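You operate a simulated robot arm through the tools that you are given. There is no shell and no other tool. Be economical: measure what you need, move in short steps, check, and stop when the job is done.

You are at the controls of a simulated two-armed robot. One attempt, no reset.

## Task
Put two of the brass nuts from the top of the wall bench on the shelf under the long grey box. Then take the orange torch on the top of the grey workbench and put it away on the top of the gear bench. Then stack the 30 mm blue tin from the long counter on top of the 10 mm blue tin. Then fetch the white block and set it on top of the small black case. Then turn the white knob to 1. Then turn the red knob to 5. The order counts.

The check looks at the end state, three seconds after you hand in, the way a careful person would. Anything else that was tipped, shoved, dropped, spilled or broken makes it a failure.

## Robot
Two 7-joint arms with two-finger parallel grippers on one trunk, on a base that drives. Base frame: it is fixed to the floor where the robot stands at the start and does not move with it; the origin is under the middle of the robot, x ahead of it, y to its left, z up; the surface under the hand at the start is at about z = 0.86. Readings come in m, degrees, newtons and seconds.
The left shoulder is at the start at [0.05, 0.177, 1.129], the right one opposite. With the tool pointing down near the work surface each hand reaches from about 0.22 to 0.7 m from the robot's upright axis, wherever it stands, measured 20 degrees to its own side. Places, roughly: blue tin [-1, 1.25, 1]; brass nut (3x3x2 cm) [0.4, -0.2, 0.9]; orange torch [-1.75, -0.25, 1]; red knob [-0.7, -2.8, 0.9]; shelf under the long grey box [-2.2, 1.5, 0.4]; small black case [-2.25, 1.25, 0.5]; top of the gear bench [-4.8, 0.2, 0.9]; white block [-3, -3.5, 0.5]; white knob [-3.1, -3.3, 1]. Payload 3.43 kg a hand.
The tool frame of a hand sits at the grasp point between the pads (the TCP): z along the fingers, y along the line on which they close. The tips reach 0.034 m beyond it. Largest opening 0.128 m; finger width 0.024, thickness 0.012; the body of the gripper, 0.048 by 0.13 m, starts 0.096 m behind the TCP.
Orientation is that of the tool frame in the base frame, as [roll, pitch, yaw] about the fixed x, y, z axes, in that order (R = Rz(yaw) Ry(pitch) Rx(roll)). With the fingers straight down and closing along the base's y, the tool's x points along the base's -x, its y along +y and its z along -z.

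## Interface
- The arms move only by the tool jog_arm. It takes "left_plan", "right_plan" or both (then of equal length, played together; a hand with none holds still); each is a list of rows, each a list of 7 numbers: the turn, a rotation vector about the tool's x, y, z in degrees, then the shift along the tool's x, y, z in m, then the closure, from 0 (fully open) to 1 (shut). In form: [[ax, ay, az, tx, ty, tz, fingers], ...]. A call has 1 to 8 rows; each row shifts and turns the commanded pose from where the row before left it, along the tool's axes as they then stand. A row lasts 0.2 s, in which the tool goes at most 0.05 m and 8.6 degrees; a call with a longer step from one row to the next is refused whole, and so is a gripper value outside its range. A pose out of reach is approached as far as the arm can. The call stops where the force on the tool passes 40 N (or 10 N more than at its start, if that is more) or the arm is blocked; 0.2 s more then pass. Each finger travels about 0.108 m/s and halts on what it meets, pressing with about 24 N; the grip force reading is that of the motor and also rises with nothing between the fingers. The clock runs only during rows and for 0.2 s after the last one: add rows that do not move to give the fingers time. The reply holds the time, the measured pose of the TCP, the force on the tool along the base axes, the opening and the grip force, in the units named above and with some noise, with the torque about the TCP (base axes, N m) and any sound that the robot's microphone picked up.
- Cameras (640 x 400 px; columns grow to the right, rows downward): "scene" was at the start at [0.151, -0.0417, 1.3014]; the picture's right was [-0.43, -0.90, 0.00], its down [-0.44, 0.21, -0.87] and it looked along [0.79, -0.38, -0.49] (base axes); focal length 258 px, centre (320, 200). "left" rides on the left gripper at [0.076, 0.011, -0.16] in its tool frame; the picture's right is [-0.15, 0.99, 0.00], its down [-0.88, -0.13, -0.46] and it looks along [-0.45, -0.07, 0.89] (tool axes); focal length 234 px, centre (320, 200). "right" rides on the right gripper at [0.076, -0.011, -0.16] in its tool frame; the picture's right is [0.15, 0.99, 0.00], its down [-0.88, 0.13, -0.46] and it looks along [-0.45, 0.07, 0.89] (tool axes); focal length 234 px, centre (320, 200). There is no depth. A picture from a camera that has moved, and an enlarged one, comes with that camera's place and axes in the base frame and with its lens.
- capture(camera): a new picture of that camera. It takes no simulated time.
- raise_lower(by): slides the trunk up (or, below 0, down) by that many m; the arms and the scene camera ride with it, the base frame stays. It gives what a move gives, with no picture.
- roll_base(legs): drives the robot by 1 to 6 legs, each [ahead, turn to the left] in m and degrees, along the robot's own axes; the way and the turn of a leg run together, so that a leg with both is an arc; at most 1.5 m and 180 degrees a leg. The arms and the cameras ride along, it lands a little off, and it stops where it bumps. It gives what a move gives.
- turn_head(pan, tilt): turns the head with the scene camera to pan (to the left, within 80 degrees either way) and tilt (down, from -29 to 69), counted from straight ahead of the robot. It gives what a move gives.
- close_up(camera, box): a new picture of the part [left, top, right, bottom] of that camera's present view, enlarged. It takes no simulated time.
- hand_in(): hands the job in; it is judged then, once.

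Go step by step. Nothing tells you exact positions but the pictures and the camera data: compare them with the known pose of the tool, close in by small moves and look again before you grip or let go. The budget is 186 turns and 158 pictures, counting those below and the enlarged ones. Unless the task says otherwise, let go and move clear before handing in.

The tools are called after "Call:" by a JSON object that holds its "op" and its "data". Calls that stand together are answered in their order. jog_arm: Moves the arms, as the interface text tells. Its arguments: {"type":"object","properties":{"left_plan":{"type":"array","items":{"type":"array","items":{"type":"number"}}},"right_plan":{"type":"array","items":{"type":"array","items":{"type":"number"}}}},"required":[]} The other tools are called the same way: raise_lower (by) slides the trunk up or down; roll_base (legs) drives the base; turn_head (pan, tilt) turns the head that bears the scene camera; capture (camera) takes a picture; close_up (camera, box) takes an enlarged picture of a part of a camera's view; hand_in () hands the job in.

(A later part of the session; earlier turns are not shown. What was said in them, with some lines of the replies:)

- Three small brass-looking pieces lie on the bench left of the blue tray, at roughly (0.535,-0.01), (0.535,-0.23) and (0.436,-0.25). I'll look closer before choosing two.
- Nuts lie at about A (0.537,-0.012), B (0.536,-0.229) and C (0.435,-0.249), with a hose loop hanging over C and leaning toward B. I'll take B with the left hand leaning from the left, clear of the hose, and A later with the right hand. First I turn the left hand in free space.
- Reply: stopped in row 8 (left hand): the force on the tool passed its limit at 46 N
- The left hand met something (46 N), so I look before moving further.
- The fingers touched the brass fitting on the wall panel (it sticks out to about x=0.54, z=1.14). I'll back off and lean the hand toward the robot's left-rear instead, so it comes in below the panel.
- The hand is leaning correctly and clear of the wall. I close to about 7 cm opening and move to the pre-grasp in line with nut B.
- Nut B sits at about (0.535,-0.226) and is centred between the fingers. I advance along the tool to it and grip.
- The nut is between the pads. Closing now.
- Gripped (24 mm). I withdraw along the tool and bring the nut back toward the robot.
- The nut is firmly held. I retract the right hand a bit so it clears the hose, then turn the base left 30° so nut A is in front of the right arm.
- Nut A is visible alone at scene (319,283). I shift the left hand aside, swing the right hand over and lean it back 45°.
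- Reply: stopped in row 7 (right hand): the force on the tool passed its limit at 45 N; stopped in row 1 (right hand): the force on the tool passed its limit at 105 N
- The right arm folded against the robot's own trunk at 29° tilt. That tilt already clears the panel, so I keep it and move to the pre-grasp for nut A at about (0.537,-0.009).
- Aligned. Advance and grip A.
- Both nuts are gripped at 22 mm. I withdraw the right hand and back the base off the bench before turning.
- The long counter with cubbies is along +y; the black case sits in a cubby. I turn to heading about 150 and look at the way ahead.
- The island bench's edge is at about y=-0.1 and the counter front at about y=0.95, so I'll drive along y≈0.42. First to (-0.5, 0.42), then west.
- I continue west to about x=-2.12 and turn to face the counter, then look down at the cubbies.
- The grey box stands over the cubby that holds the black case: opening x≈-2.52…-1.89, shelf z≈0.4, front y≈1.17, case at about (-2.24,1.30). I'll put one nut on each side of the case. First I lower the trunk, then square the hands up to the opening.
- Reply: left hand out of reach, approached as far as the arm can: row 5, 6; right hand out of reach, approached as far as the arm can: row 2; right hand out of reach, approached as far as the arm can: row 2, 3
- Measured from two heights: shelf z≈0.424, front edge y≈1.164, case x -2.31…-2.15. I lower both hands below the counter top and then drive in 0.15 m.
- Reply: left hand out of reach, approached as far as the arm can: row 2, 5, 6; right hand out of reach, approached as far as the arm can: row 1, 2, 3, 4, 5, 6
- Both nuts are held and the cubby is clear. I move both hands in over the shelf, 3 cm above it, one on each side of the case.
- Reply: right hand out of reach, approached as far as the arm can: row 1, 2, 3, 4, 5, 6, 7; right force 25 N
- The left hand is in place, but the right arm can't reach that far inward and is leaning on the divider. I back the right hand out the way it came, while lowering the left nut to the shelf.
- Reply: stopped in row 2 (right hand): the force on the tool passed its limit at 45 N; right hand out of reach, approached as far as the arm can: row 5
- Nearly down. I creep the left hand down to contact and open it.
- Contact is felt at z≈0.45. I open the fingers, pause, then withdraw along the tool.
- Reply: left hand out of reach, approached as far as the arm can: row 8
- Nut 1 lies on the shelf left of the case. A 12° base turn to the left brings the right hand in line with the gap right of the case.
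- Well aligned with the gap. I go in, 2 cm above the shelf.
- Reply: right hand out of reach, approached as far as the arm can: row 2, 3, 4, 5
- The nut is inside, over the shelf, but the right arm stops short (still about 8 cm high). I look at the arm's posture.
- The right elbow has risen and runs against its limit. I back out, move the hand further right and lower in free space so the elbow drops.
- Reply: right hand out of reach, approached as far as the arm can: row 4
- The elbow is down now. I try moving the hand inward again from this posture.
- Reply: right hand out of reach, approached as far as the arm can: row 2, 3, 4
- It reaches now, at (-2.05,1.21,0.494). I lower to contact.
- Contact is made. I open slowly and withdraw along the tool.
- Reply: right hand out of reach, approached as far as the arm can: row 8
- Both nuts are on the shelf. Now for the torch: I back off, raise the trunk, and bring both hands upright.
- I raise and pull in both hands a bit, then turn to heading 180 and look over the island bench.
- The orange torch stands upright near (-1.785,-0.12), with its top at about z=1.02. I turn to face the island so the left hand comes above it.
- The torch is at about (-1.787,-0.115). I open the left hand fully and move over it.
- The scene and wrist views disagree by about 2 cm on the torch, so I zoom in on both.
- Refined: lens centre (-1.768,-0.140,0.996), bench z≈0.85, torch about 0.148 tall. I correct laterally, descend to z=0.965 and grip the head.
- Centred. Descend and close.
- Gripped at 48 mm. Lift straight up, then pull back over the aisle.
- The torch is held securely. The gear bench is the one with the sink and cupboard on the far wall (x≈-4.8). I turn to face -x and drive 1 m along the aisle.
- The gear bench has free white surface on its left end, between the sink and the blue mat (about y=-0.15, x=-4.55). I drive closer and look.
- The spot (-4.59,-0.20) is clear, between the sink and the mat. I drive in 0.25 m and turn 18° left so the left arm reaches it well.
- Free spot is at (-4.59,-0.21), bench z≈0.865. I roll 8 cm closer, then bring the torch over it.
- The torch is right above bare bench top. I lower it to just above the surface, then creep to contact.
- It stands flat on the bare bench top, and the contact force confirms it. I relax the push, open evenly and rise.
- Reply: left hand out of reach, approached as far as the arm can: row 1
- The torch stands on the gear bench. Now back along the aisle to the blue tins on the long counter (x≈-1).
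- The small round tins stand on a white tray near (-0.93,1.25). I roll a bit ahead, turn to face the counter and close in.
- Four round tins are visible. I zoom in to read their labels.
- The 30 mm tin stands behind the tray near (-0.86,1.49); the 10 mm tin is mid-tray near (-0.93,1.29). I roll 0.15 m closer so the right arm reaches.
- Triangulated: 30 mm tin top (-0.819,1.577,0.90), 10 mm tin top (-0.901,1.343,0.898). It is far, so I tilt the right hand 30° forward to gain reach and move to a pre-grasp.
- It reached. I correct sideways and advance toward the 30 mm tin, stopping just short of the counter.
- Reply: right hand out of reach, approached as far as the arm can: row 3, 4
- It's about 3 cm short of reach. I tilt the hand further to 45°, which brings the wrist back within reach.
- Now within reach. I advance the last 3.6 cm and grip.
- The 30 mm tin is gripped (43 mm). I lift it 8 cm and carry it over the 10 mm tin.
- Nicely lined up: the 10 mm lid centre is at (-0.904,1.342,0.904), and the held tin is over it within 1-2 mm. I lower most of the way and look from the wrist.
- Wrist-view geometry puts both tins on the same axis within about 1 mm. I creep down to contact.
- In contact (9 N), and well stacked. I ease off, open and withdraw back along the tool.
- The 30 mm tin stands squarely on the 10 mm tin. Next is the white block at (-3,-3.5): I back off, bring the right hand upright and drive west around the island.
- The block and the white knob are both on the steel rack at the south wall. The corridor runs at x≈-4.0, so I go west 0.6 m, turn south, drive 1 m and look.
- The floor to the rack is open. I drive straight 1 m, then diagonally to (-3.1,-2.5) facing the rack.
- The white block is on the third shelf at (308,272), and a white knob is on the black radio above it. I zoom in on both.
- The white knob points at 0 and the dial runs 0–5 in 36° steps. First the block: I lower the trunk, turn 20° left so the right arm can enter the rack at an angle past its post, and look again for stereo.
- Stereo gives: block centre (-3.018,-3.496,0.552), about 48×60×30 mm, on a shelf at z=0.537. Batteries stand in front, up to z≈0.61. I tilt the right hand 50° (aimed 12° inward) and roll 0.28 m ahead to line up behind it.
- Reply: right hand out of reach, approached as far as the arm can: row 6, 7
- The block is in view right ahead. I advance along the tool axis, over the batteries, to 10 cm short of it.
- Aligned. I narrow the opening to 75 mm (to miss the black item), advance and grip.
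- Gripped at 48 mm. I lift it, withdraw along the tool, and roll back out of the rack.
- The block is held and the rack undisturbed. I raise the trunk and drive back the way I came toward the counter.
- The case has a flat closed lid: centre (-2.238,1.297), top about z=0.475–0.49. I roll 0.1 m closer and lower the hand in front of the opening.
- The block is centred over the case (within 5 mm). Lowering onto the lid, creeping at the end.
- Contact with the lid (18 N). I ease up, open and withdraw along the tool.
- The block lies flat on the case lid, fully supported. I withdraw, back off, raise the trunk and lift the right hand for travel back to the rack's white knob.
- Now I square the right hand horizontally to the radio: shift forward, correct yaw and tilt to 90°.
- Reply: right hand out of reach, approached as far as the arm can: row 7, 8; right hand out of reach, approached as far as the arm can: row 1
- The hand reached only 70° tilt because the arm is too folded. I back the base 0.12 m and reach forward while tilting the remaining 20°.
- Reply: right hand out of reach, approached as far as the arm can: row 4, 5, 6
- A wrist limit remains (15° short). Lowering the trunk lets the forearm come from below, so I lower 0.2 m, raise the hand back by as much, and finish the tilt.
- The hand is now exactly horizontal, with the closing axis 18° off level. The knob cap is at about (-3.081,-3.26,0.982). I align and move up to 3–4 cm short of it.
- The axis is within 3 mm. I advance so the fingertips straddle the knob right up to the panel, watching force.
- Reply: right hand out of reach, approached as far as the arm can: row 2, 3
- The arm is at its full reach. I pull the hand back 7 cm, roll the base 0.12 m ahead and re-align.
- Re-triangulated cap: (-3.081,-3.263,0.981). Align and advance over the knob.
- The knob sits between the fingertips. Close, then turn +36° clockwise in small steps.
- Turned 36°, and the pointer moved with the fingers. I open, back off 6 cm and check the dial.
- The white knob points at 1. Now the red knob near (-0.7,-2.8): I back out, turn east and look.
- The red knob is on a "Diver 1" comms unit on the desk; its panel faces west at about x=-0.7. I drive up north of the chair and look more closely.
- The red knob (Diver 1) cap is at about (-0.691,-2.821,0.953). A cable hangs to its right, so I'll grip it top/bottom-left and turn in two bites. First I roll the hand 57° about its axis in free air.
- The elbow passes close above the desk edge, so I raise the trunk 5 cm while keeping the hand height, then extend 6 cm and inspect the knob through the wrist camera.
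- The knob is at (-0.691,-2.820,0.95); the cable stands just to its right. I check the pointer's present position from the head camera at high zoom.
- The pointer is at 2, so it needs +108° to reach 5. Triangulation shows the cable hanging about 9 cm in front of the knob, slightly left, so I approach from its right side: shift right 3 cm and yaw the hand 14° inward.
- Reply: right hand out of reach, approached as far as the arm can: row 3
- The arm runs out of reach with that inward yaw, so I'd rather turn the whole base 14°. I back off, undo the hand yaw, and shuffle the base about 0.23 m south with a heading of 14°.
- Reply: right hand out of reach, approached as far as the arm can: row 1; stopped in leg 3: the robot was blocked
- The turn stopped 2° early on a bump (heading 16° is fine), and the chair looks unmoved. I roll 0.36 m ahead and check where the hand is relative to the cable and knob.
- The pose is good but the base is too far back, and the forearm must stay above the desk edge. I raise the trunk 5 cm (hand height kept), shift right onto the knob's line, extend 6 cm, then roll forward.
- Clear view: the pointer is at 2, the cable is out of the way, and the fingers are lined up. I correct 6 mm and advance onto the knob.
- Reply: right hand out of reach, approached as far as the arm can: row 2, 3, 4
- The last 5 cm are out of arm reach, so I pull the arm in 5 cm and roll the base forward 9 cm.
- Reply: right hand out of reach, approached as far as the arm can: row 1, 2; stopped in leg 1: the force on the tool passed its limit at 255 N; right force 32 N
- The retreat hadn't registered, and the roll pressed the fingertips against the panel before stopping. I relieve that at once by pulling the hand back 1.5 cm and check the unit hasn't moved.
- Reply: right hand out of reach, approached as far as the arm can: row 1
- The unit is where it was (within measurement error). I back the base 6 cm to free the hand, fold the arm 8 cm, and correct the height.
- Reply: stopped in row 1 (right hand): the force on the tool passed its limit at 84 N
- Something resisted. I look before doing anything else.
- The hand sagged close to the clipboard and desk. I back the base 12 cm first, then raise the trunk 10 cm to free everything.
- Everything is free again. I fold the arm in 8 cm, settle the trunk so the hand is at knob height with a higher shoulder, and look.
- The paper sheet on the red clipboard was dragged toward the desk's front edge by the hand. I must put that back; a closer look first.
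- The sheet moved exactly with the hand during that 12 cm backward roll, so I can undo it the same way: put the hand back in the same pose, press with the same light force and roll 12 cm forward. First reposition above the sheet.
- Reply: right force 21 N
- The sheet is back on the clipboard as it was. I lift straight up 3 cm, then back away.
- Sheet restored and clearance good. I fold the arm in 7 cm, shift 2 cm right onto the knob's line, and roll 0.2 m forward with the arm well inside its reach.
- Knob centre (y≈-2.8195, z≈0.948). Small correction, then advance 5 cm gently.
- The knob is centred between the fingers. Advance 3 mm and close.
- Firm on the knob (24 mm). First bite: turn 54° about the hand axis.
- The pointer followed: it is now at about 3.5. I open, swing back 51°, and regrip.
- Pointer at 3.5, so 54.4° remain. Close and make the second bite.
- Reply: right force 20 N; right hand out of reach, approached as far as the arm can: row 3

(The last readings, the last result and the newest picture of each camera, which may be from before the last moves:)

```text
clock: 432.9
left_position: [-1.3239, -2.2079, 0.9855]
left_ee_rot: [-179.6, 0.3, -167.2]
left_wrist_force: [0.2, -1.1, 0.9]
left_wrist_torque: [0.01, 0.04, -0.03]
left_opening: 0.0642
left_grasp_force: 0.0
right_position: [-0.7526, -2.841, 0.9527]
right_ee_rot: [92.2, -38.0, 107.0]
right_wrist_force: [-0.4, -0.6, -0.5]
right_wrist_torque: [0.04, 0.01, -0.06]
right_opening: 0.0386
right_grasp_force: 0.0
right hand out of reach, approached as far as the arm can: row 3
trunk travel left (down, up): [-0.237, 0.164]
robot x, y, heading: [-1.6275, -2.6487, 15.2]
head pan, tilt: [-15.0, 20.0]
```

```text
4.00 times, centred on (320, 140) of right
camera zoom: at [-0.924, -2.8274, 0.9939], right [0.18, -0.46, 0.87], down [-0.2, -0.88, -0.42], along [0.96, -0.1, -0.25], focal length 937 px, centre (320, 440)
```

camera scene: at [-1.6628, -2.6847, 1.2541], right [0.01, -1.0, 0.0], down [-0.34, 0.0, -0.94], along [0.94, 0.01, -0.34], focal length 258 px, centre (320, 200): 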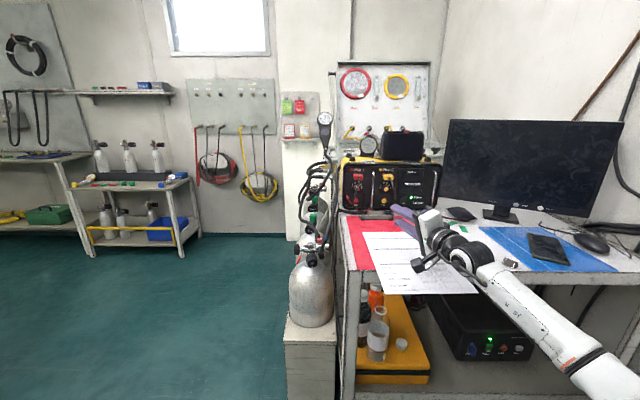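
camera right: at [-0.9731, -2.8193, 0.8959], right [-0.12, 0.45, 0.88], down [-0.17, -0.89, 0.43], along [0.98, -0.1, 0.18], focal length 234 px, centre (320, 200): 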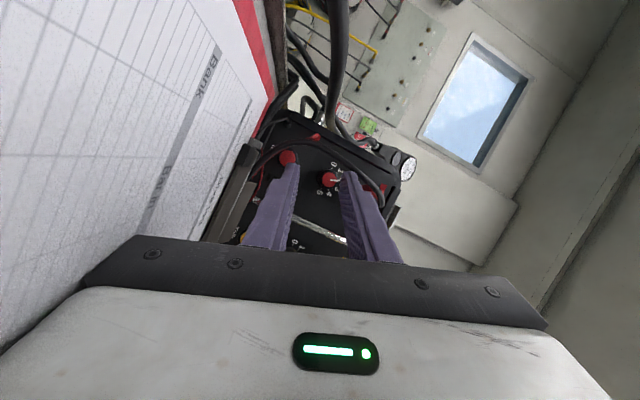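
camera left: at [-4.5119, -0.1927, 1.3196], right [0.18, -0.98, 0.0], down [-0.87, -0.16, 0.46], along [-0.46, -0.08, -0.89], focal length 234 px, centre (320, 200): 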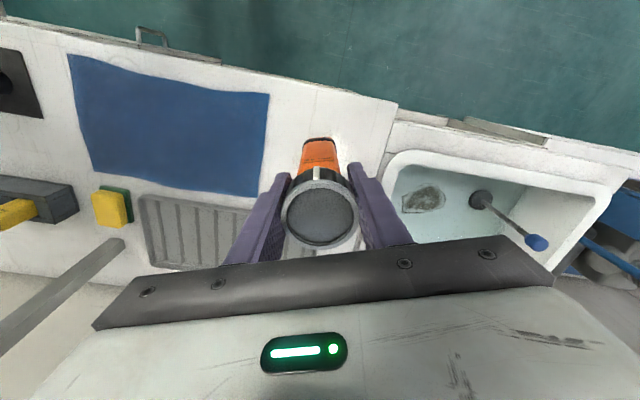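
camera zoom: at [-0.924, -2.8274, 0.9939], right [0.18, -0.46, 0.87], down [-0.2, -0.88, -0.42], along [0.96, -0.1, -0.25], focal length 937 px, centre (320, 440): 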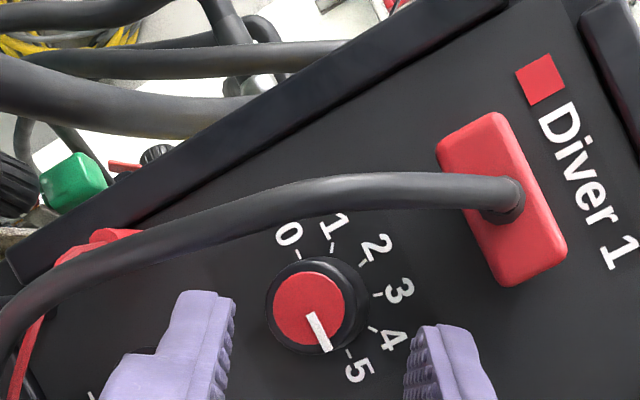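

The red knob points at 5. I back off a little, raise the trunk for clearance, then move well clear.

Call:
{"op": "roll_base", "data": {"legs": [[-0.1, 0]]}}

Call:
{"op": "raise_lower", "data": {"by": 0.12}}

Call:
{"op": "roll_base", "data": {"legs": [[-0.4, 0]]}}

Call:
{"op": "capture", "data": {"camera": "scene"}}

```text
clock: 434.0
left_position: [-1.4201, -2.234, 0.9843]
left_ee_rot: [-179.7, 0.5, -167.4]
left_wrist_force: [1.1, -0.6, 0.1]
left_wrist_torque: [0.0, -0.07, -0.01]
left_opening: 0.0638
left_grasp_force: 0.1
right_position: [-0.8506, -2.8684, 0.9516]
right_ee_rot: [92.2, -38.0, 107.1]
right_wrist_force: [-0.9, -0.1, 0.2]
right_wrist_torque: [0.01, 0.03, 0.03]
right_opening: 0.0385
right_grasp_force: 0.2
trunk travel left (down, up): [-0.237, 0.164]
robot x, y, heading: [-1.7212, -2.6781, 15.3]
head pan, tilt: [-15.0, 20.0]
```

```text
clock: 435.5
left_position: [-1.4196, -2.2343, 1.1052]
left_ee_rot: [-179.8, 0.4, -167.3]
left_wrist_force: [0.9, -0.4, -0.1]
left_wrist_torque: [-0.01, 0.02, -0.05]
left_opening: 0.0638
left_grasp_force: 0.1
right_position: [-0.8498, -2.8688, 1.0718]
right_ee_rot: [92.4, -38.0, 106.9]
right_wrist_force: [-0.8, 0.0, -0.8]
right_wrist_torque: [0.0, -0.01, 0.04]
right_opening: 0.0384
right_grasp_force: 0.1
trunk travel left (down, up): [-0.357, 0.044]
robot x, y, heading: [-1.7188, -2.674, 15.1]
head pan, tilt: [-15.0, 20.0]
```

```text
clock: 438.0
left_position: [-1.8072, -2.3391, 1.1053]
left_ee_rot: [-179.8, 0.4, -167.1]
left_wrist_force: [-0.4, 0.1, 0.3]
left_wrist_torque: [-0.03, -0.01, 0.02]
left_opening: 0.0642
left_grasp_force: 0.1
right_position: [-1.2338, -2.9698, 1.0721]
right_ee_rot: [92.3, -38.0, 107.3]
right_wrist_force: [0.6, 0.1, 0.9]
right_wrist_torque: [0.05, -0.01, -0.02]
right_opening: 0.0385
right_grasp_force: 0.0
trunk travel left (down, up): [-0.357, 0.044]
robot x, y, heading: [-2.1067, -2.7781, 15.3]
head pan, tilt: [-15.0, 20.0]
```

```text
8 pictures are left
camera scene: at [-1.9459, -2.7625, 1.3732], right [0.01, -1.0, 0.0], down [-0.34, 0.0, -0.94], along [0.94, 0.01, -0.34], focal length 258 px, centre (320, 200)
```

scene: 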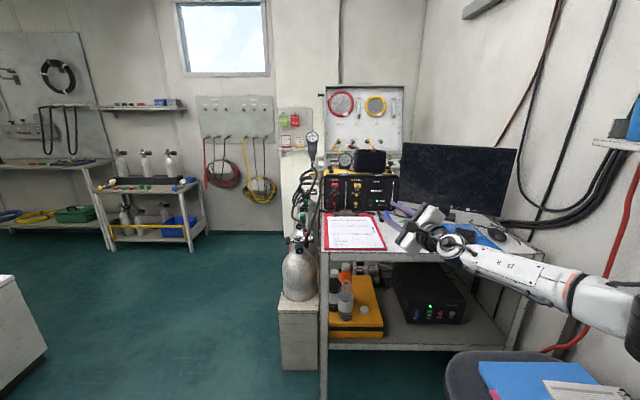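

All clear of the desk. One last zoom checks the dial and the clipboard.

Call:
{"op": "close_up", "data": {"camera": "scene", "box": [312, 160, 408, 256]}}

Call:
{"op": "close_up", "data": {"camera": "scene", "box": [322, 172, 362, 197]}}

```text
4.17 times, centred on (360, 208) of scene
camera zoom: at [-1.9459, -2.7625, 1.3732], right [0.01, -1.0, 0.0], down [-0.34, 0.0, -0.94], along [0.94, 0.01, -0.34], focal length 1077 px, centre (153, 167)
```

zoom: 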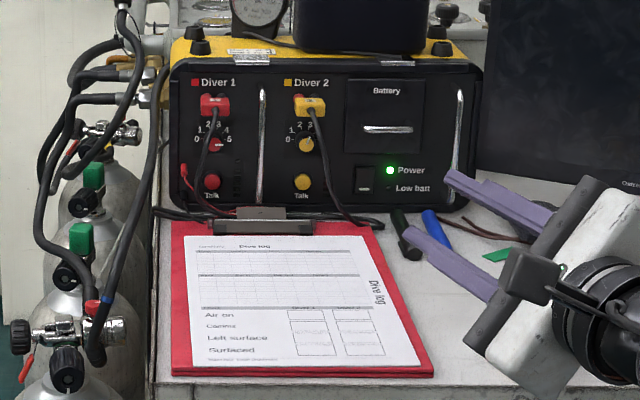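

```text
16.00 times, centred on (342, 184) of scene
camera zoom: at [-1.9459, -2.7625, 1.3732], right [0.01, -1.0, 0.0], down [-0.34, 0.0, -0.94], along [0.94, 0.01, -0.34], focal length 4135 px, centre (-32, 448)
```

zoom: 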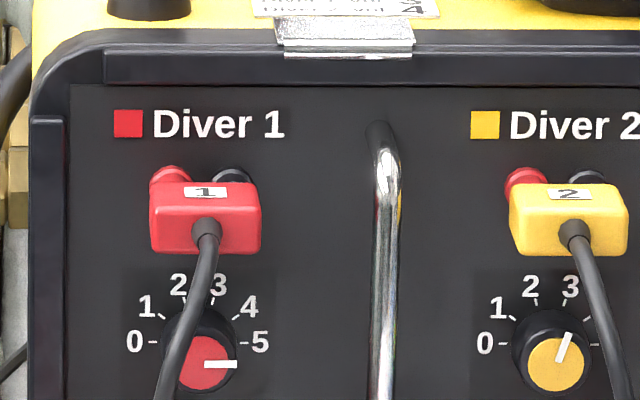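

The red knob reads 5, the clipboard sheet is back in place, and both hands are empty and clear. Handing in.

Call:
{"op": "hand_in", "data": {}}

```text
The job is handed in.
```

I did all six jobs in the order you gave and handed in.

- **Nuts:** the two brass nuts are on the shelf under the long grey box, one on each side of the black case.
- **Torch:** it stands upright on the gear bench, between the sink and the blue mat.
- **Tins:** the 30 mm tin sits squarely on the 10 mm tin.
- **White block:** it lies flat on the small black case, towards the back edge of the lid.
- **Knobs:** white reads 1; red reads 5, to within about 3°.

Three things happened that were not part of the job:

- **Clipboard sheet:** while I was at the red knob, the hand dragged the sheet on the red clipboard about 12 cm. I slid it back to within about 5 mm of where it was.
- **Red-knob unit:** the fingertips hit its panel once, with a peak of 255 N. It did not appear to move (within about 1 cm).
- **Chair:** the base bumped something near the desk chair during one turn. The chair looked unmoved.
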